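You operate a simulated robot arm through the tools that you are given. There is no shell and no other tool. Be economical: measure what you need, move in short steps, check, and stop when the job is done.

Carry out the task below with a simulated robot arm. There is one attempt and no reset: what you move stays moved.

Task
Swap the pink dot cartridge in machine 8 for the blue dot one on top of the grey shelf stand.
Fine: light on first; the stand is the one between machines 6 and 7; pink dot one on top of it, blue dot one upright in the holder; then light off, door shut and latched. Set down upright: pink dot cartridge, blue dot cartridge.
Where things are to end (x, y in the base frame): pink dot cartridge within 60 mm of [960, -1930].

It is judged by the outcome, as a careful person would: the job done as asked, and still so three seconds after it is handed in. It fails if anything else is knocked over, pushed out of place, dropped, spilled or broken.

Robot
A 7-joint arm with a two-finger parallel gripper on a trunk, on a base that drives. Base frame: it is fixed to the floor where the robot stands at the start and does not move with it; the origin is under the middle of the robot, x ahead of it, y to its left, z up. Lengths are in mm, angles in rad, forces in N, time in s.
With the tool pointing down near the work surface it reaches from about 100 to 500 mm from the robot's upright axis, wherever it stands. Its first joint turns from -2.897 to 2.897 rad. Places, roughly: blue dot cartridge [1000, -2000, 250]; cartridge holder [500, -700, 700]; fan knob [600, -900, 1200]; light switch [500, -700, 1100]; machine eight brake pedal [200, -900, 200]; machine eight door [200, -1200, 1100]; machine eight latch [200, -1300, 1200]; machine eight stay [300, -1100, 900]; machine five latch [900, -3800, 1200]; machine five stay [1100, -3600, 900]; machine four stay [1400, -4500, 900]; machine seven latch [400, -1300, 1300]; machine six latch [600, -2800, 1200]; machine six stay [800, -2600, 900]; mode lever [500, -900, 1100]; number eight machine [600, -800, 600]. Payload 1.57 kg.
The tool frame sits at the grasp point between the pads (the TCP): z along the fingers, y along the line on which they close. The tips reach 30 mm beyond it. Largest opening 110 mm; finger width 24, thickness 12; the body of the gripper, 48 by 112 mm, starts 78 mm behind the TCP.
Orientation is that of the tool frame in the base frame, as [roll, pitch, yaw] about the fixed x, y, z axes, in that order (R = Rz(yaw) Ry(pitch) Rx(roll)). With the fingers straight down and closing along the base's y, the tool's x points along the base's -x, its y along +y and its z along -z.

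Tools
- The arm moves only by the tool jog_arm. Its argument "commands" is a list of rows, each a list of 7 numbers: the finger opening in m, from 0 to 0.11, then the shift along the tool's x, y, z in m, then the turn, a rotation vector about the tool's x, y, z in rad. In form: [[claw, x, y, z, ax, ay, az], ...]. A call has 1 to 8 rows; each row is the pose to reach, as a shift and turn from the pose commanded when the call began, along the tool's axes at that moment. Each row takes 0.2 s and may step no farther than 50 mm and 0.15 rad from the row before; otherwise, or with a gripper value out of range, the whole call is refused. A pose out of reach is approached as far as the arm can. The call stops where the force on the tool passes 90 N (or 10 N more than at its start, if that is more) or the arm is blocked; 0.2 s more then pass. Each finger travels about 45 mm/s and halts on what it meets, pressing with about 40 N; the grip force reading is that of the motor and also rises with nothing between the fingers. The clock runs only during rows and for 0.2 s after the last one: add rows that repeat a pose to give the fingers time. The reply holds the time, the measured pose of the TCP, the force on the tool along the base axes, the opening and the grip force, in the units named above and with some noise, with the torque about the TCP (base axes, N m) and any sound that the robot's microphone picked up.
- Cameras (640 x 400 px; columns grow to the right, rows downward): "scene" is now at [-32.9, 37.6, 1472.3]; the picture's right is [-0.98, -0.20, 0.00], its down [-0.07, 0.35, -0.93] and it looks along [0.19, -0.91, -0.36] (base axes); focal length 286 px, centre (320, 200). "wrist" rides on the gripper at [70, 16, -141] in the tool frame; the picture's right is [-0.23, 0.97, 0.00], its down [-0.85, -0.20, -0.48] and it looks along [-0.47, -0.11, 0.88] (tool axes); focal length 222 px, centre (320, 200). There is no depth. A picture from a camera that has moved, and an enlarged one, comes with that camera's place and axes in the base frame and with its lens. The place of the scene camera against the robot may be out by one fixed shift of up to 12 mm in any direction.
- capture(camera): a new picture of that camera. The clock stands still meanwhile.
- slide_trunk(by): slides the trunk up (or, below 0, down) by that many mm; the arm and the scene camera ride with it, the base frame stays. It gives what a move gives, with no picture.
- base_move(legs): drives the robot by 1 to 6 legs, each [ahead, turn to the left] in mm and rad, along the robot's own axes; the way and the turn of a leg run together, so that a leg with both is an arc; at most 1500 mm and 3.142 rad a leg. The arm and the cameras ride along, it lands a little off, and it stops where it bumps. It gives what a move gives.
- head_to(pan, tilt): turns the head with the scene camera to pan (to the left, within 2.705 rad either way) and tilt (down, from -0.506 to 1.204), counted from straight ahead of the robot. It gives what a move gives.
- inspect(camera, box): a new picture of the part [left, top, right, bottom] of that camera's present view, enlarged. The clock stands still meanwhile.
- finish_job(): hands the job in; it is judged then, once.

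Work in short steps. Places have to be worked out from the pictures, the camera data and where the tool is seen: move nearer, look again, correct. Check each grasp and each placing, and mend what went wrong. You have 120 turns and 90 pictures in all, those below and enlarged ones among them. Open the gripper and draw the arm clear of the work before you hand the job in, unless the task says otherwise.

The tools are called after ">>>" as name(argument=value, ...) on one line, values as JSON. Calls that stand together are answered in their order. jog_arm: Moves the arm, as the interface text tells. Its arguments: {"type":"object","properties":{"commands":{"type":"array","items":{"type":"array","items":{"type":"number"}}}},"required":["commands"]} The other tools are called the same way: slide_trunk (by) slides the trunk up or down; base_move (legs) drives the base; head_to (pan, tilt) turns the head that bears the scene camera; capture (camera) takes a picture; inspect (camera, box) takes an enlarged picture of a part of a camera's view; finish_job () hands the job in.

At the start:

```text
time: 0.0
position: [162.5, -375.7, 1208.4]
orientation: [-3.141, 0.0, 3.137]
ft_force: [-0.5, 0.0, 0.9]
wrist_torque: [-0.03, 0.0, 0.0]
finger_gap: 110.0
gripper_force: 0.0
trunk travel left (down, up): [-365.0, 225.0]
robot x, y, heading: [5.2, -26.7, 0.001]
head pan, tilt: [-1.367, 0.367]
```

scene: 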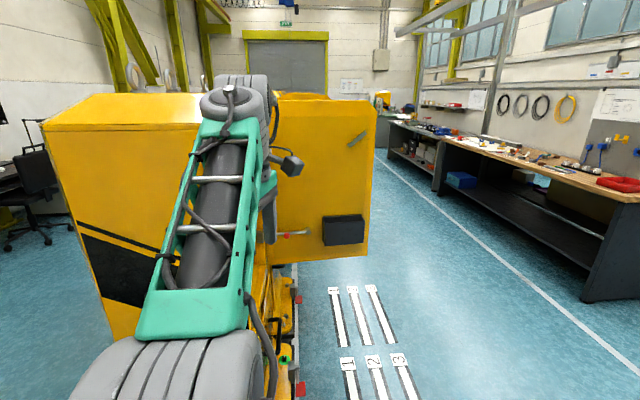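
wrist: 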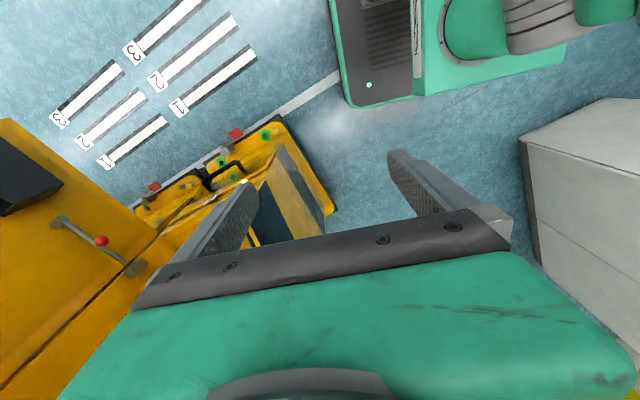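

I see the robot arm in front of machine 8 with its door standing open. First I look around with the head to understand the layout.

>>> head_to(pan=-0.9, tilt=0.5)

>>> capture(camera="scene")

```text
time: 0.9
position: [162.3, -375.5, 1209.3]
orientation: [3.141, 0.0, 3.136]
ft_force: [0.1, 0.7, -0.1]
wrist_torque: [0.03, -0.01, -0.01]
finger_gap: 109.8
gripper_force: 0.1
trunk travel left (down, up): [-365.0, 225.0]
robot x, y, heading: [5.9, -28.8, 0.003]
head pan, tilt: [-0.901, 0.499]
```

```text
87 pictures are left
camera scene: at [4.7, 57.1, 1460.0], right [-0.78, -0.62, 0.0], down [-0.3, 0.38, -0.88], along [0.54, -0.69, -0.48], focal length 286 px, centre (320, 200)
```

scene: 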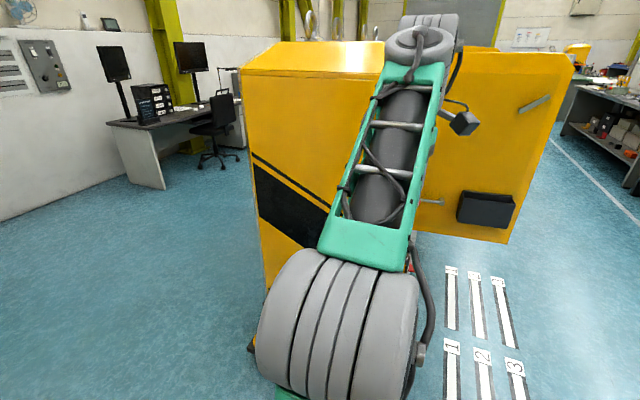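

The opening of machine 8 faces -x, with the door swung open at its far side. I back away and drive round to stand in front of it.

>>> base_move(legs=[[-650, 0], [0, -1.57], [700, 0], [0, 1.57]])

>>> head_to(pan=0.0, tilt=0.45)

>>> capture(camera="scene")

```text
time: 15.7
position: [-552.3, -1068.4, 1208.2]
orientation: [3.14, 0.001, 3.083]
ft_force: [0.1, -0.2, 0.2]
wrist_torque: [-0.01, -0.01, 0.02]
finger_gap: 110.1
gripper_force: 0.2
trunk travel left (down, up): [-365.0, 225.0]
robot x, y, heading: [-690.4, -712.3, -0.05]
head pan, tilt: [-0.901, 0.499]
```

```text
time: 16.9
position: [-553.4, -1069.7, 1209.5]
orientation: [-3.141, 0.0, 3.085]
ft_force: [0.3, -0.6, -0.7]
wrist_torque: [-0.04, 0.0, 0.0]
finger_gap: 110.0
gripper_force: 0.0
trunk travel left (down, up): [-365.0, 225.0]
robot x, y, heading: [-688.4, -712.8, -0.05]
head pan, tilt: [0.0, 0.45]
```

```text
86 pictures are left
camera scene: at [-647.1, -558.6, 1464.4], right [-0.05, -1.0, 0.0], down [-0.43, 0.02, -0.9], along [0.9, -0.05, -0.44], focal length 286 px, centre (320, 200)
```

scene: 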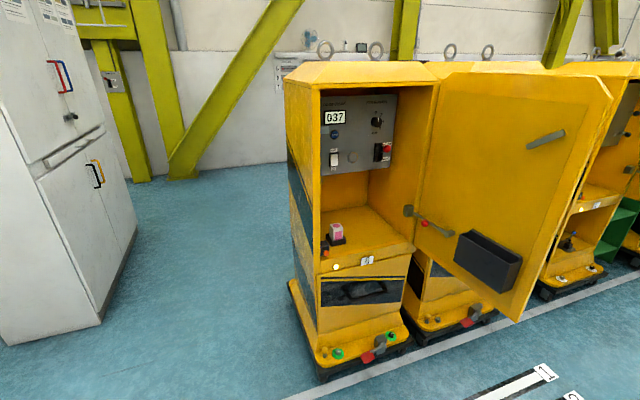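

>>> inspect(camera="scene", box=[270, 60, 450, 172])

>>> inspect(camera="scene", box=[280, 190, 440, 290])

>>> inspect(camera="scene", box=[390, 50, 640, 206])

>>> inspect(camera="scene", box=[280, 270, 520, 400])

```text
3.56 times, centred on (360, 116) of scene
camera zoom: at [-647.1, -558.6, 1464.4], right [-0.05, -1.0, 0.0], down [-0.43, 0.02, -0.9], along [0.9, -0.05, -0.44], focal length 1015 px, centre (178, 499)
```

zoom: 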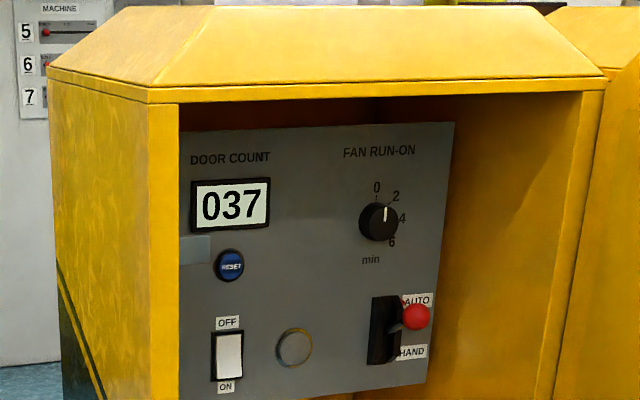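

```text
4.00 times, centred on (360, 240) of scene
camera zoom: at [-647.1, -558.6, 1464.4], right [-0.05, -1.0, 0.0], down [-0.43, 0.02, -0.9], along [0.9, -0.05, -0.44], focal length 1142 px, centre (160, 40)
```

zoom: 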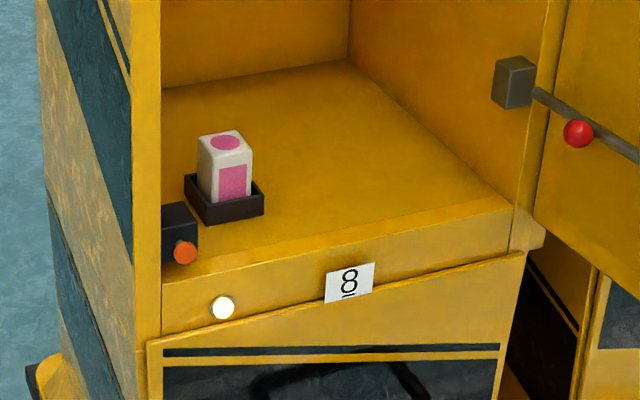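

```text
2.56 times, centred on (515, 128) of scene
camera zoom: at [-647.1, -558.6, 1464.4], right [-0.05, -1.0, 0.0], down [-0.43, 0.02, -0.9], along [0.9, -0.05, -0.44], focal length 731 px, centre (-179, 384)
```

zoom: 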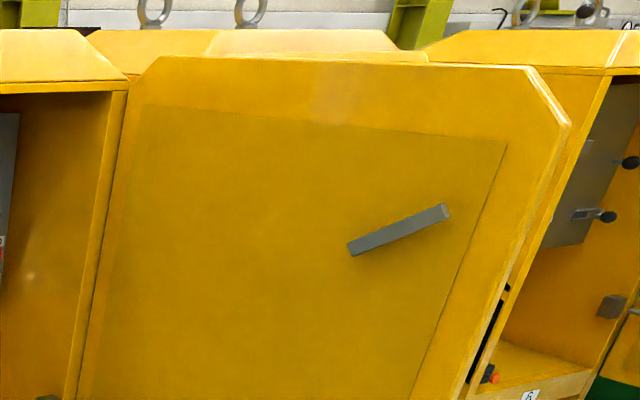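

```text
2.67 times, centred on (400, 335) of scene
camera zoom: at [-647.1, -558.6, 1464.4], right [-0.05, -1.0, 0.0], down [-0.43, 0.02, -0.9], along [0.9, -0.05, -0.44], focal length 761 px, centre (107, -160)
```

zoom: 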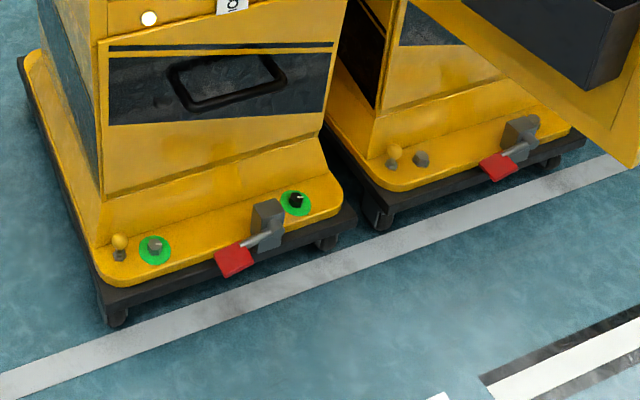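

Machine 8's front is turned about 0.22 rad (inward direction ≈ [0.976, 0.216]). Switch is at about [500,-682,1071] (ON is the bottom of the rocker), cartridge at about [470,-697,~740]. I line the base up with the opening, staying well back.

>>> base_move(legs=[[0, -1.302], [200, 0], [0, 1.57]])

```text
time: 25.5
position: [-438.3, -1225.3, 1209.5]
orientation: [-3.141, 0.001, -2.98]
ft_force: [0.3, -0.2, 0.6]
wrist_torque: [0.01, 0.01, -0.01]
finger_gap: 110.2
gripper_force: 0.0
trunk travel left (down, up): [-365.0, 225.0]
robot x, y, heading: [-650.6, -904.8, 0.168]
head pan, tilt: [0.0, 0.45]
```

Now I swing the arm to point ahead while rolling the wrist so the camera will end up above the fingers.

>>> jog_arm(commands=[[0.11, -0.0194, 0.0092, 0, 0, 0, -0.148], [0.11, -0.0378, 0.0193, 0, 0, 0, -0.296], [0.11, -0.0557, 0.0304, 0, 0, 0, -0.444], [0.11, -0.073, 0.0425, 0, 0, 0, -0.592], [0.11, -0.0897, 0.0555, 0, 0, 0, -0.74], [0.11, -0.1056, 0.0695, 0, 0, 0, -0.888], [0.11, -0.1206, 0.0842, 0, 0, 0, -1.036], [0.11, -0.1349, 0.0998, 0, 0, 0, -1.184]])

```text
time: 27.3
position: [-322.3, -1103.1, 1210.2]
orientation: [-3.141, 0.0, -1.794]
ft_force: [-0.1, -0.3, -0.5]
wrist_torque: [0.0, 0.04, -0.04]
finger_gap: 110.0
gripper_force: 0.1
trunk travel left (down, up): [-365.0, 225.0]
robot x, y, heading: [-650.7, -903.5, 0.169]
head pan, tilt: [0.0, 0.45]
```

>>> jog_arm(commands=[[0.11, -0.0188, -0.0057, 0, 0, 0, -0.14], [0.11, -0.0377, -0.0104, 0, 0, 0, -0.28], [0.11, -0.0569, -0.0141, 0, 0, 0, -0.42], [0.11, -0.0763, -0.0169, 0, 0, 0, -0.56], [0.11, -0.0958, -0.0187, 0, 0, 0, -0.7], [0.11, -0.1154, -0.0195, 0, 0, 0, -0.84], [0.11, -0.135, -0.0193, 0, 0, 0, -0.98], [0.11, -0.1545, -0.0181, 0, 0, 0, -1.12]])

```text
time: 29.1
position: [-268.9, -959.6, 1209.3]
orientation: [-3.14, 0.001, -0.673]
ft_force: [1.2, 1.2, 0.4]
wrist_torque: [0.02, 0.0, 0.02]
finger_gap: 109.8
gripper_force: 0.0
trunk travel left (down, up): [-365.0, 225.0]
robot x, y, heading: [-653.7, -905.6, 0.164]
head pan, tilt: [0.0, 0.45]
```

>>> jog_arm(commands=[[0.11, -0.013, -0.0146, 0, 0, 0, -0.148], [0.11, -0.026, -0.0292, 0, 0, 0, -0.296], [0.11, -0.039, -0.0438, 0, 0, 0, -0.444], [0.11, -0.052, -0.0584, 0, 0, 0, -0.592], [0.11, -0.065, -0.073, 0, 0, 0, -0.74], [0.11, -0.0776, -0.0878, 0, 0, 0, -0.89]])

>>> capture(camera="wrist")

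```text
time: 30.5
position: [-277.7, -834.3, 1206.0]
orientation: [3.123, -0.002, 0.109]
ft_force: [0.7, 0.2, 0.8]
wrist_torque: [-0.03, 0.01, -0.01]
finger_gap: 110.2
gripper_force: 0.0
out of reach, approached as far as the arm can: row 5, 6
trunk travel left (down, up): [-365.0, 225.0]
robot x, y, heading: [-650.5, -905.2, 0.17]
head pan, tilt: [0.0, 0.45]
```

```text
81 pictures are left
camera wrist: at [-206.8, -840.3, 1347.9], right [-0.12, -0.99, 0.02], down [-0.87, 0.11, 0.47], along [-0.47, 0.04, -0.88], focal length 222 px, centre (320, 200)
```

wrist: 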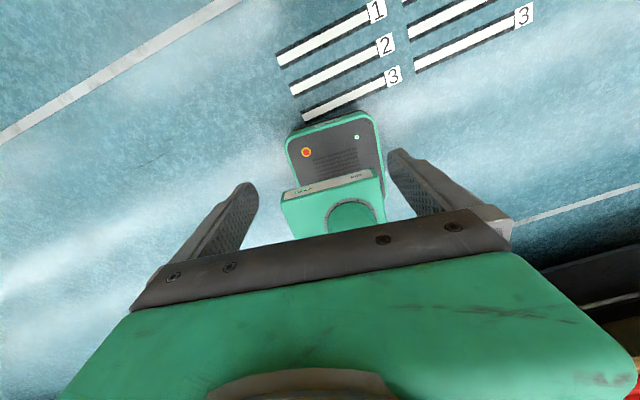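

Camera-outward is at the wrist limit, so the neutral wrist has the camera on the robot side. I turn back, spinning about the tool axis in place to camera-inward.

>>> jog_arm(commands=[[0.11, 0, 0, 0, 0, 0, 0.14], [0.11, 0, 0, 0, 0, 0, 0.28], [0.11, 0, 0, 0, 0, 0, 0.42], [0.11, 0, 0, 0, 0, 0, 0.57], [0.11, 0, 0, 0, 0, 0, 0.71], [0.11, 0, 0, 0, 0, 0, 0.85], [0.11, 0, 0, 0, 0, 0, 0.99], [0.11, 0, 0, 0, 0, 0, 1.13]])

>>> jog_arm(commands=[[0.11, 0, 0, 0, 0, 0, 0.14], [0.11, 0, 0, 0, 0, 0, 0.28], [0.11, 0, 0, 0, 0, 0, 0.42], [0.11, 0, 0, 0, 0, 0, 0.57], [0.11, 0, 0, 0, 0, 0, 0.71], [0.11, 0, 0, 0, 0, 0, 0.85], [0.11, 0, 0, 0, 0, 0, 0.99], [0.11, 0, 0, 0, 0, 0, 1.13]])

```text
time: 32.3
position: [-277.7, -835.5, 1205.8]
orientation: [3.136, -0.017, -1.026]
ft_force: [-0.3, 0.1, 0.4]
wrist_torque: [-0.01, 0.03, 0.01]
finger_gap: 110.0
gripper_force: 0.1
trunk travel left (down, up): [-365.0, 225.0]
robot x, y, heading: [-651.8, -906.9, 0.169]
head pan, tilt: [0.0, 0.45]
```

```text
time: 34.1
position: [-277.4, -835.3, 1207.4]
orientation: [-3.128, -0.013, -2.156]
ft_force: [0.9, 0.0, 1.4]
wrist_torque: [0.01, -0.02, 0.01]
finger_gap: 110.0
gripper_force: 0.0
trunk travel left (down, up): [-365.0, 225.0]
robot x, y, heading: [-649.0, -903.9, 0.167]
head pan, tilt: [0.0, 0.45]
```

>>> jog_arm(commands=[[0.11, 0, 0, 0, 0, 0, 0.128], [0.11, 0, 0, 0, 0, 0, 0.256], [0.11, 0, 0, 0, 0, 0, 0.384], [0.11, 0, 0, 0, 0, 0, 0.512], [0.11, 0, 0, 0, 0, 0, 0.64], [0.11, 0, 0, 0, 0, 0, 0.768]])

>>> jog_arm(commands=[[0.11, 0, 0, 0, 0, -0.14, 0], [0.11, 0, 0, 0, 0, -0.28, 0], [0.11, 0, 0, 0, 0, -0.42, 0], [0.11, 0, 0, 0, 0, -0.56, 0], [0.11, 0, 0, 0, 0, -0.7, 0], [0.11, 0, 0, 0, 0, -0.785, 0]])

>>> capture(camera="wrist")

>>> capture(camera="scene")

```text
time: 35.5
position: [-279.1, -834.5, 1206.8]
orientation: [-3.123, -0.001, -2.924]
ft_force: [9.1, -5.3, -13.6]
wrist_torque: [1.06, 0.43, 0.51]
finger_gap: 109.9
gripper_force: 0.0
trunk travel left (down, up): [-365.0, 225.0]
robot x, y, heading: [-648.1, -906.2, 0.166]
head pan, tilt: [0.0, 0.45]
```

```text
time: 36.9
position: [-227.1, -831.6, 1122.6]
orientation: [-3.087, 0.539, -2.926]
ft_force: [-0.6, 1.0, 0.8]
wrist_torque: [0.02, -0.02, -0.01]
finger_gap: 110.2
gripper_force: 0.1
trunk travel left (down, up): [-365.0, 225.0]
robot x, y, heading: [-650.6, -905.6, 0.163]
head pan, tilt: [0.0, 0.45]
stopped in row 6: the arm was blocked; the commanded pose is now the measured one
```

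```text
80 pictures are left
camera wrist: at [-359.6, -836.0, 1207.3], right [0.01, 1.0, 0.07], down [0.51, -0.06, 0.86], along [0.86, 0.03, -0.51], focal length 222 px, centre (320, 200)
```

wrist: 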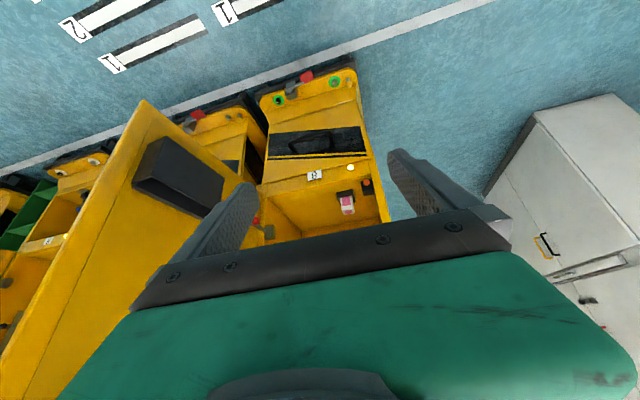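

```text
79 pictures are left
camera scene: at [-642.8, -748.0, 1461.2], right [0.17, -0.99, 0.0], down [-0.43, -0.07, -0.9], along [0.89, 0.15, -0.43], focal length 286 px, centre (320, 200)
```

scene: 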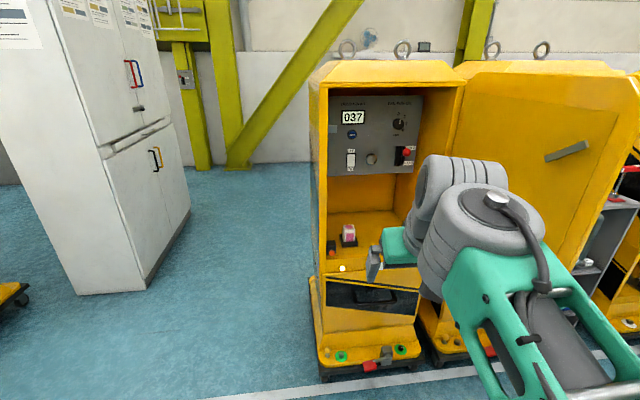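

The tilt stopped because the wrist camera came against the forearm. Raising the trunk and lowering the tool relative to it opens that bend, so I do that next.

>>> slide_trunk(by=220)

>>> jog_arm(commands=[[0.11, 0.013, 0, 0.041, 0, 0, 0], [0.11, 0.026, 0, 0.082, 0, 0, 0], [0.11, 0.039, 0, 0.123, 0, 0, 0], [0.11, 0.052, 0, 0.164, 0, 0, 0], [0.11, 0.065, 0, 0.205, 0, 0, 0], [0.11, 0.077, 0, 0.245, 0, 0, 0]])

>>> capture(camera="scene")

```text
time: 39.2
position: [-228.1, -834.6, 1348.5]
orientation: [-3.09, 0.554, -2.935]
ft_force: [-0.5, -0.6, -0.7]
wrist_torque: [0.01, 0.03, 0.03]
finger_gap: 110.1
gripper_force: 0.1
trunk travel left (down, up): [-585.0, 5.0]
robot x, y, heading: [-649.6, -907.8, 0.161]
head pan, tilt: [0.0, 0.45]
```

```text
time: 40.6
position: [-164.7, -831.8, 1103.5]
orientation: [-3.088, 0.55, -2.924]
ft_force: [-0.1, 0.0, 0.2]
wrist_torque: [-0.02, 0.02, 0.04]
finger_gap: 110.0
gripper_force: 0.2
trunk travel left (down, up): [-585.0, 5.0]
robot x, y, heading: [-655.8, -907.7, 0.165]
head pan, tilt: [0.0, 0.45]
```

```text
78 pictures are left
camera scene: at [-641.8, -748.0, 1684.5], right [0.17, -0.99, 0.0], down [-0.43, -0.07, -0.9], along [0.89, 0.15, -0.44], focal length 286 px, centre (320, 200)
```

scene: 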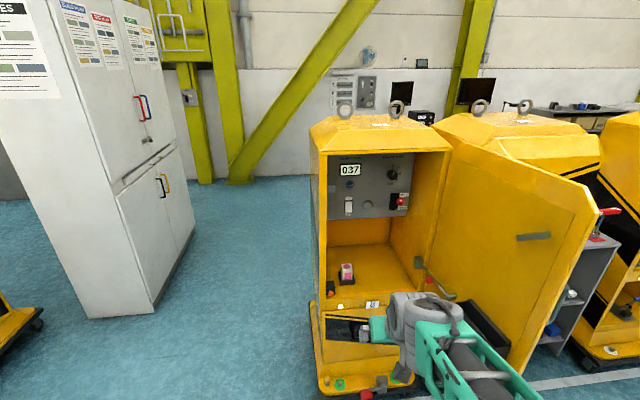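

Now I try more pitch (about 0.35 rad more).

>>> jog_arm(commands=[[0.11, 0, 0, 0, -0.02, -0.12, 0], [0.11, 0, 0, 0, -0.035, -0.24, 0], [0.11, 0, 0, 0, -0.05, -0.36, 0]])

>>> capture(camera="wrist")

```text
time: 41.4
position: [-165.5, -830.2, 1102.3]
orientation: [-3.126, 0.911, -2.908]
ft_force: [-0.5, -0.3, -0.7]
wrist_torque: [-0.02, 0.01, 0.02]
finger_gap: 110.1
gripper_force: 0.0
trunk travel left (down, up): [-585.0, 5.0]
robot x, y, heading: [-649.2, -909.8, 0.17]
head pan, tilt: [0.0, 0.45]
```

```text
77 pictures are left
camera wrist: at [-318.7, -848.9, 1133.4], right [-0.08, 0.98, 0.17], down [0.18, -0.15, 0.97], along [0.98, 0.11, -0.17], focal length 222 px, centre (320, 200)
```

wrist: 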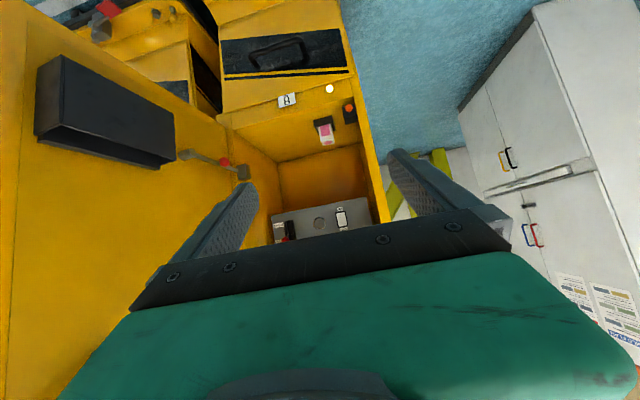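

Triangulated rocker at about [558,-686,1067]. The arm handles this tilt well; I drive ahead toward the machine, keeping the base clear of its plinth.

>>> base_move(legs=[[0, 0.048], [430, 0]])

>>> capture(camera="wrist")

>>> head_to(pan=-0.1, tilt=0.75)

>>> capture(camera="scene")

```text
time: 44.5
position: [252.5, -713.3, 1103.0]
orientation: [-3.125, 0.909, -2.856]
ft_force: [0.1, -0.2, 0.6]
wrist_torque: [0.02, -0.01, -0.01]
finger_gap: 109.9
gripper_force: 0.0
trunk travel left (down, up): [-585.0, 5.0]
robot x, y, heading: [-234.9, -811.4, 0.22]
head pan, tilt: [0.0, 0.45]
```

```text
76 pictures are left
camera wrist: at [100.4, -738.6, 1133.4], right [-0.13, 0.98, 0.17], down [0.19, -0.14, 0.97], along [0.97, 0.16, -0.17], focal length 222 px, centre (320, 200)
```

wrist: 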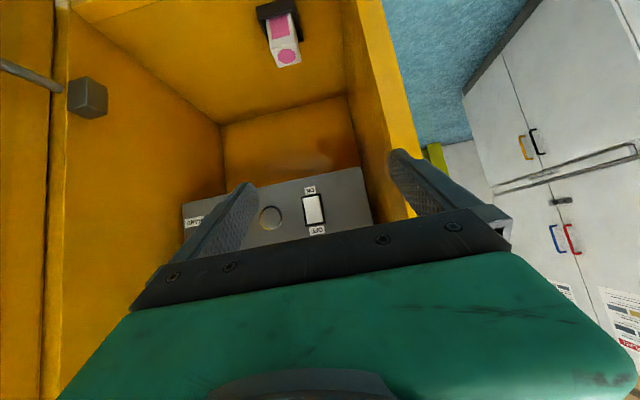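

```text
time: 45.3
position: [252.4, -713.0, 1102.7]
orientation: [-3.126, 0.909, -2.856]
ft_force: [-0.5, -0.1, 0.6]
wrist_torque: [-0.01, -0.02, 0.01]
finger_gap: 110.1
gripper_force: 0.2
trunk travel left (down, up): [-585.0, 5.0]
robot x, y, heading: [-229.3, -814.8, 0.22]
head pan, tilt: [-0.099, 0.75]
```

```text
75 pictures are left
camera scene: at [-236.1, -665.5, 1658.0], right [0.12, -0.99, 0.0], down [-0.68, -0.08, -0.73], along [0.73, 0.09, -0.68], focal length 286 px, centre (320, 200)
```

scene: 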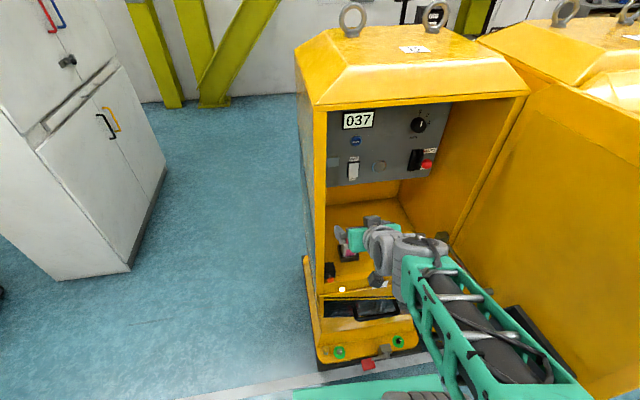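

The rocker's ON half is at about [558,-682,1056]. I creep ahead 100 mm, then close the fingers while moving forward to stop short of the switch.

>>> base_move(legs=[[100, 0]])

```text
time: 46.4
position: [350.0, -691.0, 1101.4]
orientation: [-3.125, 0.91, -2.855]
ft_force: [0.0, -0.5, -0.6]
wrist_torque: [-0.01, 0.01, -0.01]
finger_gap: 110.2
gripper_force: 0.1
trunk travel left (down, up): [-585.0, 5.0]
robot x, y, heading: [-129.2, -792.4, 0.221]
head pan, tilt: [-0.099, 0.75]
```

>>> jog_arm(commands=[[0.0, 0, 0, 0, 0, 0, 0], [0.0, 0, -0.01, 0.02, 0, 0, 0], [0.0, -0.012, -0.018, 0.045, 0, 0, 0], [0.0, -0.023, -0.026, 0.07, 0, 0, 0], [0.0, -0.034, -0.034, 0.09, 0, 0, 0], [0.0, -0.045, -0.042, 0.11, 0, 0, 0], [0.0, -0.0556, -0.0486, 0.13, 0, 0, 0]])

>>> capture(camera="wrist")

>>> inspect(camera="scene", box=[300, 80, 460, 300])

```text
time: 48.0
position: [495.8, -701.8, 1067.6]
orientation: [-3.126, 0.909, -2.855]
ft_force: [0.4, 0.6, -0.1]
wrist_torque: [0.02, 0.02, 0.0]
finger_gap: 0.0
gripper_force: 18.0
trunk travel left (down, up): [-585.0, 5.0]
robot x, y, heading: [-132.8, -792.2, 0.223]
head pan, tilt: [-0.099, 0.75]
```

```text
74 pictures are left
camera wrist: at [343.1, -728.2, 1098.7], right [-0.13, 0.98, 0.17], down [0.19, -0.14, 0.97], along [0.97, 0.16, -0.17], focal length 222 px, centre (320, 200)
```

wrist: 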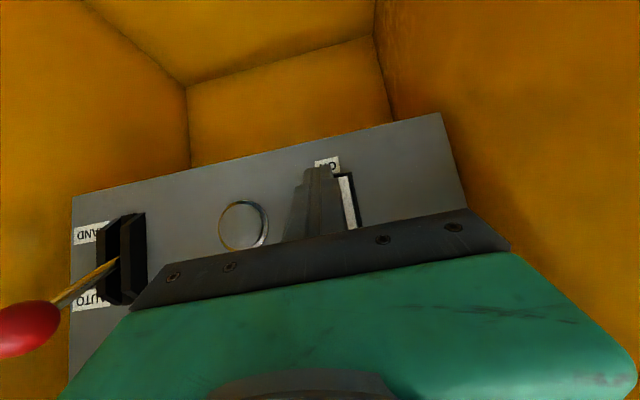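

```text
1.82 times, centred on (380, 190) of scene
camera zoom: at [-138.1, -643.9, 1658.0], right [0.12, -0.99, 0.0], down [-0.68, -0.08, -0.73], along [0.73, 0.09, -0.68], focal length 519 px, centre (211, 218)
```

zoom: 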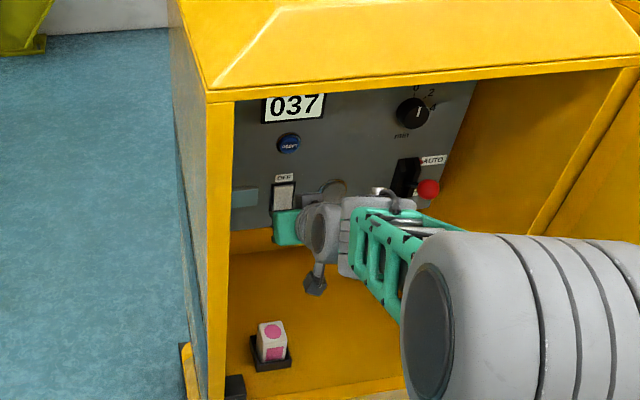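

The tip is about 30 mm short of the panel and slightly right of the rocker. I shift left 12 mm and advance gently.

>>> jog_arm(commands=[[0.0, 0.0027, 0.012, 0.0031, 0, 0, 0], [0.0, -0.0065, 0.011, 0.0149, 0, 0, 0], [0.0, -0.0126, 0.0103, 0.0228, 0, 0, 0]])

>>> inspect(camera="wrist", box=[220, 120, 420, 245])

```text
time: 48.8
position: [501.0, -686.9, 1061.7]
orientation: [-3.129, 0.9, -2.856]
ft_force: [-79.8, -15.1, 10.8]
wrist_torque: [-0.07, 0.42, 0.21]
finger_gap: 0.2
gripper_force: 21.4
trunk travel left (down, up): [-585.0, 5.0]
robot x, y, heading: [-132.4, -795.1, 0.218]
head pan, tilt: [-0.099, 0.75]
```

```text
3.20 times, centred on (320, 182) of wrist
camera zoom: at [349.8, -713.9, 1094.5], right [-0.13, 0.98, 0.17], down [0.2, -0.14, 0.97], along [0.97, 0.16, -0.18], focal length 711 px, centre (320, 256)
```

zoom: 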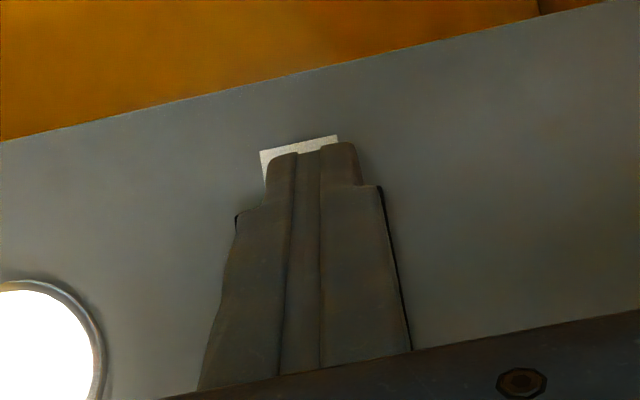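

The lamp lit (click done). I back out 110 mm, open the fingers, and look at the cartridge with the light on.

>>> jog_arm(commands=[[0.0, 0.024, 0.003, -0.031, 0, 0, 0], [0.03, 0.046, 0.005, -0.06, 0, 0, 0], [0.06, 0.068, 0.007, -0.086, 0, 0, 0], [0.09, 0.068, 0.007, -0.086, 0, 0, 0], [0.09, 0.068, 0.007, -0.086, 0, 0, 0], [0.09, 0.068, 0.007, -0.086, 0, 0, 0]])

>>> slide_trunk(by=-150)

>>> capture(camera="wrist")

>>> capture(camera="scene")

```text
time: 50.2
position: [410.2, -706.8, 1060.7]
orientation: [-3.125, 0.911, -2.856]
ft_force: [0.1, 0.4, 0.5]
wrist_torque: [-0.01, -0.01, 0.01]
finger_gap: 90.0
gripper_force: 0.1
trunk travel left (down, up): [-585.0, 5.0]
robot x, y, heading: [-132.1, -791.3, 0.222]
head pan, tilt: [-0.099, 0.75]
```

```text
time: 52.0
position: [409.6, -707.4, 912.3]
orientation: [-3.127, 0.909, -2.855]
ft_force: [-1.0, -0.3, -0.6]
wrist_torque: [-0.01, 0.02, 0.0]
finger_gap: 89.9
gripper_force: 0.1
trunk travel left (down, up): [-435.0, 155.0]
robot x, y, heading: [-134.4, -793.1, 0.214]
head pan, tilt: [-0.099, 0.75]
```

```text
71 pictures are left
camera wrist: at [258.1, -732.1, 942.9], right [-0.13, 0.98, 0.17], down [0.19, -0.14, 0.97], along [0.97, 0.16, -0.17], focal length 222 px, centre (320, 200)
```

wrist: 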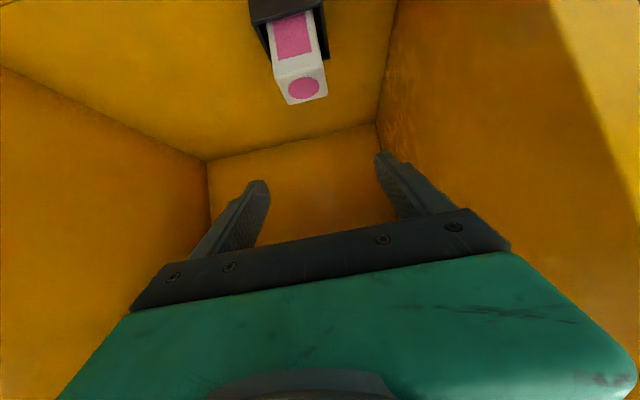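

```text
70 pictures are left
camera scene: at [-138.6, -643.9, 1508.0], right [0.12, -0.99, 0.0], down [-0.68, -0.08, -0.73], along [0.73, 0.09, -0.68], focal length 286 px, centre (320, 200)
```

scene: 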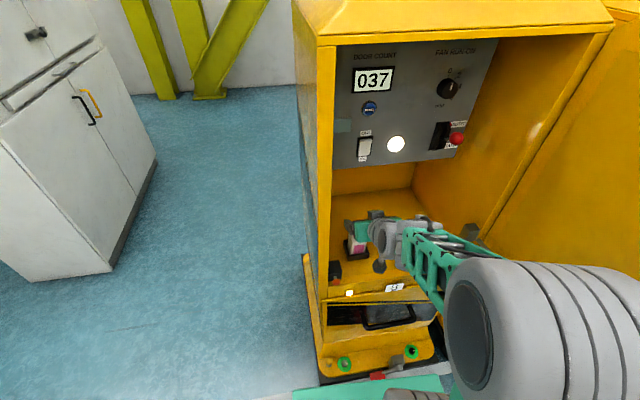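

By two wrist views the cartridge top centre is [462,-694,789], ~47 mm wide, tray rim about z 720. I align yaw and move above it, then lower via the trunk.

>>> jog_arm(commands=[[0.09, -0.016, -0.001, 0.021, 0.027, 0, 0.021], [0.09, -0.033, -0.002, 0.042, 0.055, 0, 0.043]])

>>> slide_trunk(by=-90)

>>> capture(camera="wrist")

```text
time: 52.6
position: [464.0, -696.1, 911.8]
orientation: [-3.127, 0.908, -2.924]
ft_force: [0.8, -0.5, 0.6]
wrist_torque: [0.0, -0.02, 0.02]
finger_gap: 89.9
gripper_force: 0.0
trunk travel left (down, up): [-435.0, 155.0]
robot x, y, heading: [-134.6, -793.5, 0.223]
head pan, tilt: [-0.099, 0.75]
```

```text
time: 53.8
position: [462.9, -695.7, 822.1]
orientation: [-3.126, 0.908, -2.926]
ft_force: [0.5, 0.0, -0.6]
wrist_torque: [0.01, -0.01, 0.01]
finger_gap: 89.9
gripper_force: 0.1
trunk travel left (down, up): [-345.0, 245.0]
robot x, y, heading: [-132.0, -793.4, 0.217]
head pan, tilt: [-0.099, 0.75]
```

```text
69 pictures are left
camera wrist: at [308.9, -710.7, 853.4], right [-0.06, 0.98, 0.17], down [0.18, -0.16, 0.97], along [0.98, 0.09, -0.17], focal length 222 px, centre (320, 200)
```

wrist: 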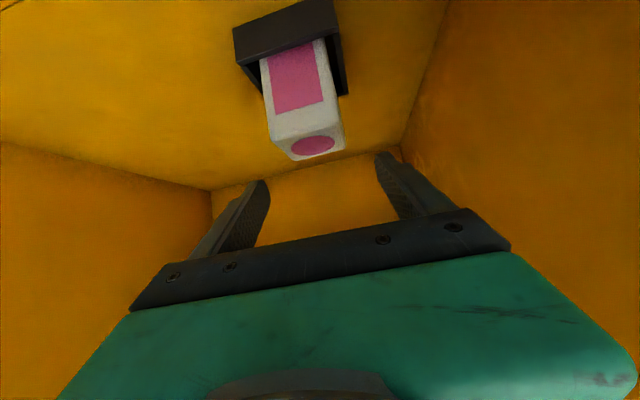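

Dot centre now reads [456,-695,789], rim ~z 736. I go down 48 mm, to keep fingertips above the tray rim, then close.

>>> slide_trunk(by=-49)

>>> capture(camera="wrist")

```text
time: 54.7
position: [463.6, -694.8, 772.6]
orientation: [-3.126, 0.908, -2.925]
ft_force: [-0.2, 1.1, 0.2]
wrist_torque: [-0.02, 0.0, 0.06]
finger_gap: 90.0
gripper_force: 0.1
trunk travel left (down, up): [-296.0, 294.0]
robot x, y, heading: [-131.3, -790.7, 0.219]
head pan, tilt: [-0.099, 0.75]
```

```text
68 pictures are left
camera wrist: at [308.9, -710.7, 804.4], right [-0.06, 0.98, 0.17], down [0.18, -0.16, 0.97], along [0.98, 0.09, -0.17], focal length 222 px, centre (320, 200)
```

wrist: 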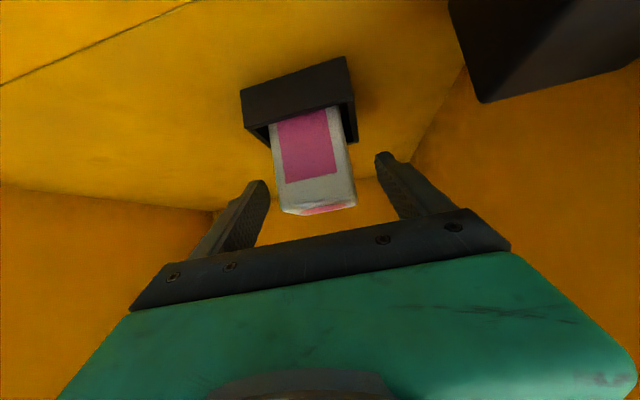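

Well centred. Closing the fingers.

>>> jog_arm(commands=[[0.06, 0, 0, 0, 0, 0, 0], [0.03, 0, 0, 0, 0, 0, 0], [0.03, 0, 0, 0, 0, 0, 0], [0.03, 0, 0, 0, 0, 0, 0], [0.03, 0, 0, 0, 0, 0, 0], [0.03, 0, 0, 0, 0, 0, 0]])

>>> slide_trunk(by=40)

>>> capture(camera="wrist")

```text
time: 56.1
position: [463.6, -696.3, 772.6]
orientation: [-3.126, 0.911, -2.927]
ft_force: [-0.2, 0.4, 1.0]
wrist_torque: [0.11, -0.04, -0.03]
finger_gap: 49.8
gripper_force: 39.8
trunk travel left (down, up): [-296.0, 294.0]
robot x, y, heading: [-132.4, -789.6, 0.219]
head pan, tilt: [-0.099, 0.75]
```

```text
time: 57.0
position: [461.3, -695.4, 812.6]
orientation: [-3.126, 0.91, -2.925]
ft_force: [0.3, 0.4, -0.2]
wrist_torque: [-0.03, 0.03, -0.02]
finger_gap: 29.9
gripper_force: 0.1
trunk travel left (down, up): [-336.0, 254.0]
robot x, y, heading: [-133.6, -788.9, 0.213]
head pan, tilt: [-0.099, 0.75]
```

```text
67 pictures are left
camera wrist: at [308.9, -710.7, 844.4], right [-0.06, 0.98, 0.17], down [0.18, -0.16, 0.97], along [0.98, 0.09, -0.17], focal length 222 px, centre (320, 200)
```

wrist: 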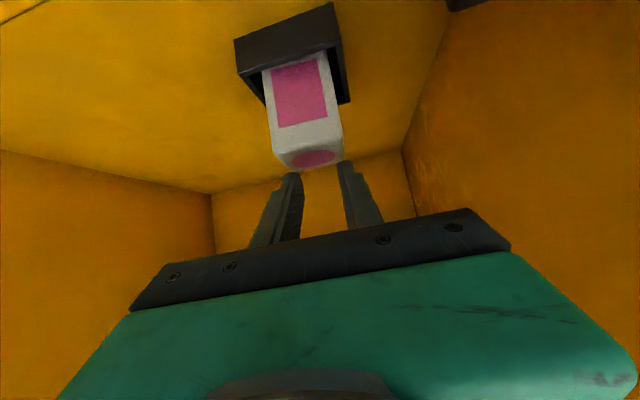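

The cartridge slipped out and is still seated (dot still at z≈789). I look closer to see its true yaw relative to the fingers.

>>> inspect(camera="wrist", box=[220, 0, 400, 200])

>>> inspect(camera="scene", box=[310, 150, 470, 290])

```text
2.00 times, centred on (310, 100) of wrist
camera zoom: at [308.9, -710.7, 844.4], right [-0.06, 0.98, 0.17], down [0.18, -0.16, 0.97], along [0.98, 0.09, -0.17], focal length 444 px, centre (340, 400)
```

zoom: 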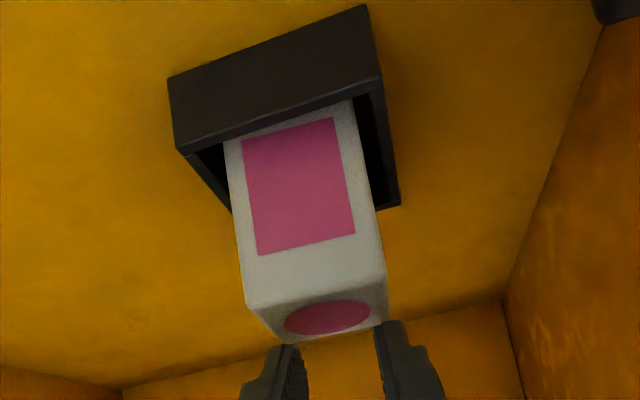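

```text
2.86 times, centred on (390, 220) of scene
camera zoom: at [-138.5, -643.8, 1409.0], right [0.12, -0.99, 0.0], down [-0.68, -0.08, -0.73], along [0.73, 0.09, -0.68], focal length 816 px, centre (120, 143)
```

zoom: 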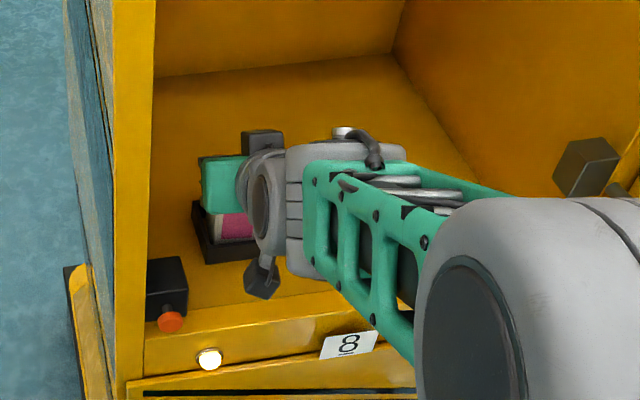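

Re-solving: cartridge is ~50 mm wide, top centre nearer [472,-694,782], so I gripped too high and near. I re-grip lower (TCP z≈758), 9 mm further in, and lift with small arm steps.

>>> jog_arm(commands=[[0.09, 0, 0, 0, 0, 0, 0], [0.09, 0, 0, 0, 0, 0, 0], [0.09, 0, 0, 0, 0, 0, 0], [0.09, 0, 0, 0, 0, 0, 0], [0.09, 0.012, 0, 0.013, -0.013, 0, -0.01], [0.09, 0.025, 0, 0.027, -0.026, 0, -0.02], [0.09, 0.037, 0, 0.0404, -0.039, 0, -0.031], [0.09, 0.037, 0, 0.0404, -0.039, 0, -0.031]])

>>> inspect(camera="wrist", box=[220, 60, 420, 260])

```text
time: 58.8
position: [471.2, -696.6, 760.1]
orientation: [-3.123, 0.909, -2.875]
ft_force: [0.0, 0.4, 0.5]
wrist_torque: [-0.02, 0.0, 0.01]
finger_gap: 90.1
gripper_force: 0.0
trunk travel left (down, up): [-336.0, 254.0]
robot x, y, heading: [-134.4, -793.6, 0.224]
head pan, tilt: [-0.099, 0.75]
```

```text
2.00 times, centred on (320, 160) of wrist
camera zoom: at [318.6, -717.4, 791.0], right [-0.11, 0.98, 0.17], down [0.19, -0.15, 0.97], along [0.98, 0.14, -0.17], focal length 444 px, centre (320, 280)
```

zoom: 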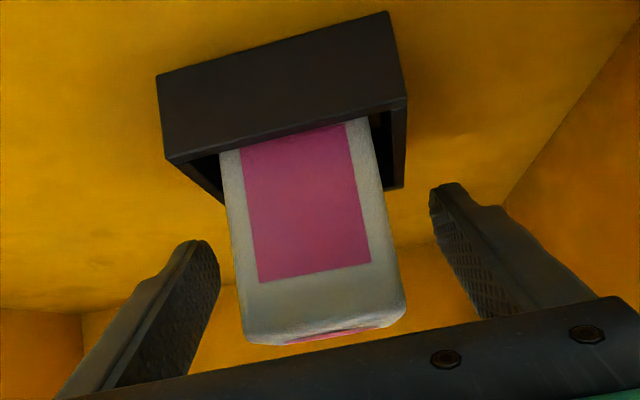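

>>> jog_arm(commands=[[0.05, 0, 0, 0, 0, 0, 0], [0.03, 0, 0, 0, 0, 0, 0], [0.0, 0, 0, 0, 0, 0, 0], [0.0, 0, 0, 0, 0, 0, 0], [0.0, 0, 0, 0, 0, 0, 0], [0.0, 0, 0, 0, 0, 0, 0], [0.0, -0.004, 0, -0.003, 0, 0, 0], [0.0, -0.008, 0, -0.006, 0, 0, 0]])

>>> inspect(camera="wrist", box=[220, 60, 420, 260])

```text
time: 60.5
position: [471.3, -693.4, 769.3]
orientation: [-3.126, 0.908, -2.875]
ft_force: [-0.3, 0.4, -1.4]
wrist_torque: [0.03, 0.02, 0.0]
finger_gap: 49.8
gripper_force: 40.1
trunk travel left (down, up): [-336.0, 254.0]
robot x, y, heading: [-134.3, -791.9, 0.22]
head pan, tilt: [-0.099, 0.75]
```

```text
2.00 times, centred on (320, 160) of wrist
camera zoom: at [318.9, -716.8, 800.7], right [-0.11, 0.98, 0.17], down [0.19, -0.15, 0.97], along [0.98, 0.14, -0.17], focal length 444 px, centre (320, 280)
```

zoom: 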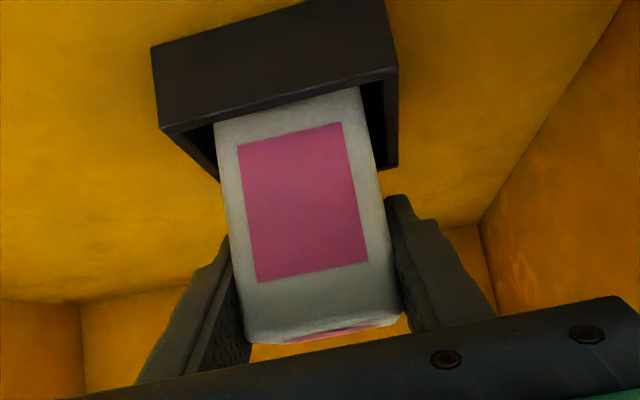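

It follows now. Lifting 70 mm more.

>>> jog_arm(commands=[[0.0, -0.008, 0, -0.006, 0, 0, 0], [0.0, -0.016, 0, -0.012, 0, 0, 0], [0.0, -0.024, 0, -0.018, 0, 0, 0], [0.0, -0.032, 0, -0.0245, 0, 0, 0], [0.0, -0.04, 0, -0.031, 0, 0, 0], [0.0, -0.048, 0, -0.037, 0, 0, 0], [0.0, -0.056, 0, -0.043, 0, 0, 0]])

>>> capture(camera="wrist")

```text
time: 62.1
position: [472.7, -695.6, 838.6]
orientation: [-3.126, 0.908, -2.876]
ft_force: [0.0, 0.2, -1.5]
wrist_torque: [-0.04, -0.03, 0.0]
finger_gap: 49.5
gripper_force: 39.9
trunk travel left (down, up): [-336.0, 254.0]
robot x, y, heading: [-133.5, -795.4, 0.225]
head pan, tilt: [-0.099, 0.75]
```

```text
62 pictures are left
camera wrist: at [319.7, -716.7, 870.5], right [-0.11, 0.98, 0.17], down [0.19, -0.15, 0.97], along [0.98, 0.14, -0.17], focal length 222 px, centre (320, 200)
```

wrist: 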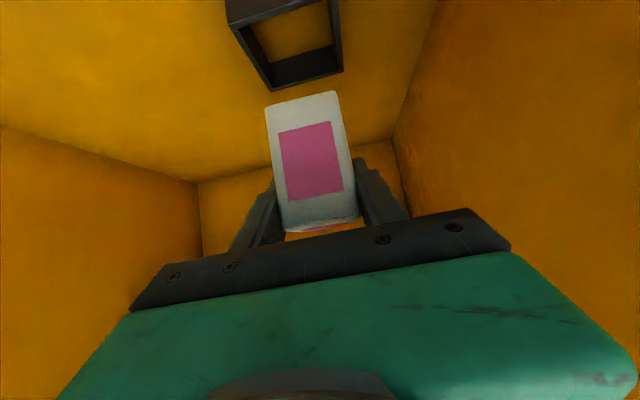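

The cartridge is out and upright. I back straight out of the machine and look toward the stand.

>>> base_move(legs=[[-500, 0]])

>>> head_to(pan=-0.75, tilt=0.35)

>>> capture(camera="scene")

```text
time: 65.0
position: [-5.3, -800.0, 839.5]
orientation: [-3.125, 0.91, -2.872]
ft_force: [0.3, 0.5, -2.7]
wrist_torque: [-0.01, 0.02, 0.03]
finger_gap: 49.9
gripper_force: 40.3
trunk travel left (down, up): [-336.0, 254.0]
robot x, y, heading: [-616.9, -899.2, 0.219]
head pan, tilt: [-0.099, 0.75]
```

```text
time: 66.1
position: [-6.0, -800.3, 839.9]
orientation: [-3.126, 0.909, -2.874]
ft_force: [-0.6, 0.1, -2.2]
wrist_torque: [-0.01, 0.0, -0.04]
finger_gap: 49.5
gripper_force: 40.3
trunk travel left (down, up): [-336.0, 254.0]
robot x, y, heading: [-609.9, -900.2, 0.223]
head pan, tilt: [-0.75, 0.351]
```

```text
61 pictures are left
camera scene: at [-619.4, -808.1, 1444.6], right [-0.5, -0.86, 0.0], down [-0.3, 0.17, -0.94], along [0.81, -0.47, -0.34], focal length 286 px, centre (320, 200)
```

scene: 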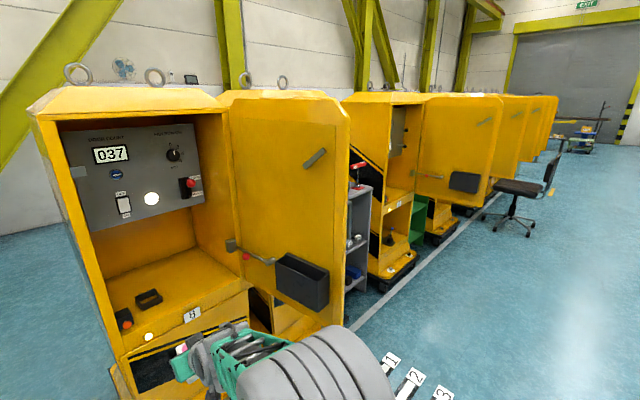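

The grey stand is between machine 7 and 6 behind machine 8's open door. I drive along the aisle and face it.

>>> base_move(legs=[[0, -1.572], [1340, 0], [0, 1.571]])

>>> head_to(pan=0.0, tilt=0.5)

>>> capture(camera="scene")

```text
time: 80.4
position: [241.7, -2152.4, 839.8]
orientation: [-3.126, 0.909, -2.94]
ft_force: [-0.2, 0.2, -1.8]
wrist_torque: [0.02, -0.01, 0.01]
finger_gap: 49.4
gripper_force: 40.1
trunk travel left (down, up): [-336.0, 254.0]
robot x, y, heading: [-370.7, -2209.2, 0.155]
head pan, tilt: [-0.75, 0.351]
```

```text
time: 81.5
position: [241.5, -2152.0, 838.3]
orientation: [-3.125, 0.91, -2.941]
ft_force: [0.5, -0.4, -2.2]
wrist_torque: [-0.04, -0.01, -0.02]
finger_gap: 49.7
gripper_force: 39.9
trunk travel left (down, up): [-336.0, 254.0]
robot x, y, heading: [-370.5, -2210.3, 0.155]
head pan, tilt: [0.0, 0.499]
```

```text
60 pictures are left
camera scene: at [-356.7, -2052.2, 1431.0], right [0.15, -0.99, 0.0], down [-0.47, -0.07, -0.88], along [0.87, 0.13, -0.48], focal length 286 px, centre (320, 200)
```

scene: 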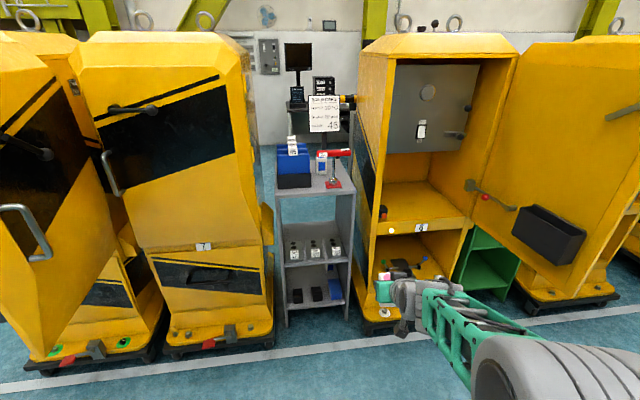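

>>> inspect(camera="scene", box=[255, 80, 375, 200])

>>> inspect(camera="scene", box=[265, 200, 365, 320])

```text
3.33 times, centred on (315, 140) of scene
camera zoom: at [-356.7, -2052.2, 1431.0], right [0.15, -0.99, 0.0], down [-0.47, -0.07, -0.88], along [0.87, 0.13, -0.48], focal length 952 px, centre (337, 400)
```

zoom: 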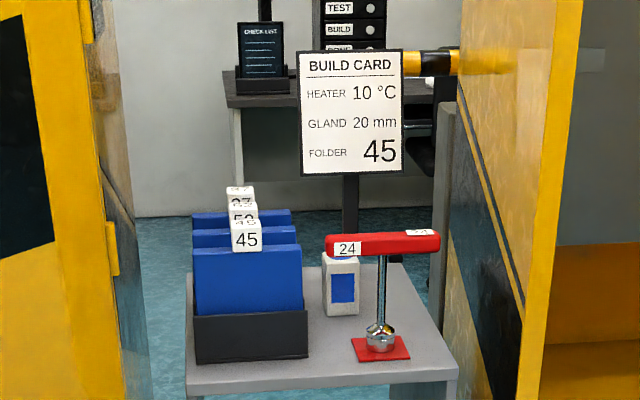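

```text
3.33 times, centred on (315, 260) of scene
camera zoom: at [-356.7, -2052.2, 1431.0], right [0.15, -0.99, 0.0], down [-0.47, -0.07, -0.88], along [0.87, 0.13, -0.48], focal length 952 px, centre (337, 0)
```

zoom: 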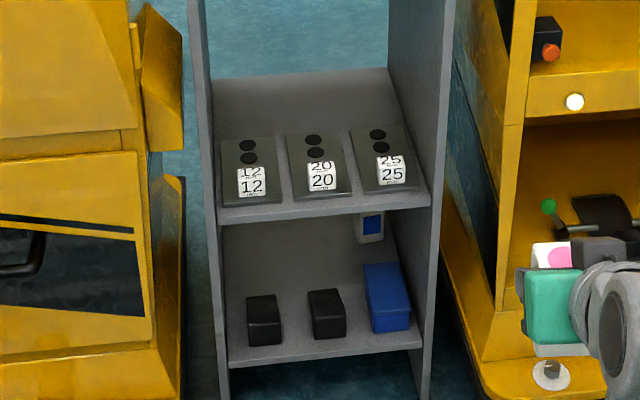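

There are two blue-label cartridges: one on the top board behind the red tee handle, one low on the bottom shelf. I need to see their top marks; inspect tightly.

>>> inspect(camera="scene", box=[310, 145, 350, 185])

>>> inspect(camera="scene", box=[325, 255, 355, 285])

```text
10.00 times, centred on (330, 165) of scene
camera zoom: at [-356.7, -2052.2, 1431.0], right [0.15, -0.99, 0.0], down [-0.47, -0.07, -0.88], along [0.87, 0.13, -0.48], focal length 2855 px, centre (220, 550)
```

zoom: 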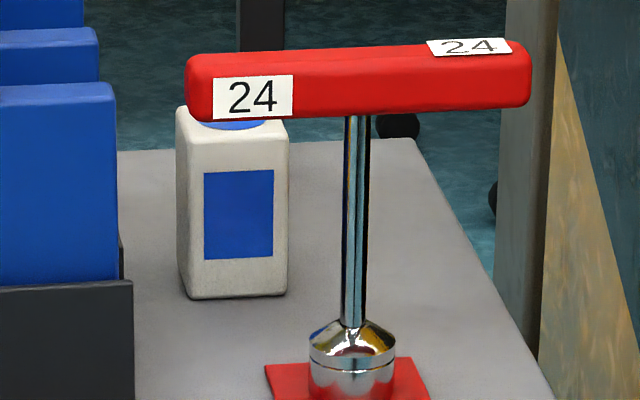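

```text
13.33 times, centred on (340, 270) of scene
camera zoom: at [-356.7, -2052.2, 1431.0], right [0.15, -0.99, 0.0], down [-0.47, -0.07, -0.88], along [0.87, 0.13, -0.48], focal length 3807 px, centre (53, -733)
```

zoom: 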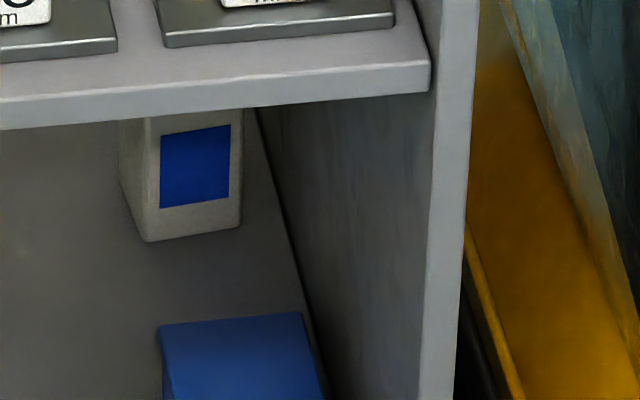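

Both have a blue label; the top one clearly has a blue dot and is the one on top of the stand. I raise the trunk to triangulate positions from a second height.

>>> slide_trunk(by=250)

>>> inspect(camera="scene", box=[245, 180, 405, 280])

```text
time: 84.1
position: [242.3, -2151.9, 1089.5]
orientation: [-3.127, 0.909, -2.942]
ft_force: [-0.2, -0.7, -1.9]
wrist_torque: [0.02, 0.0, 0.06]
finger_gap: 49.7
gripper_force: 40.1
trunk travel left (down, up): [-586.0, 4.0]
robot x, y, heading: [-368.0, -2211.1, 0.156]
head pan, tilt: [0.0, 0.499]
```

```text
4.00 times, centred on (325, 230) of scene
camera zoom: at [-356.7, -2052.1, 1680.9], right [0.15, -0.99, 0.0], down [-0.47, -0.07, -0.88], along [0.87, 0.13, -0.48], focal length 1142 px, centre (300, 80)
```

zoom: 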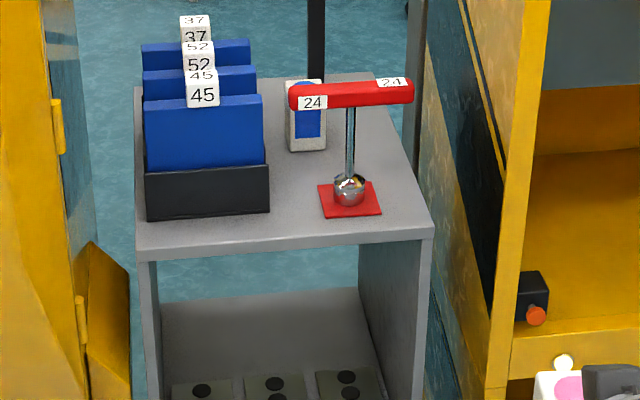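

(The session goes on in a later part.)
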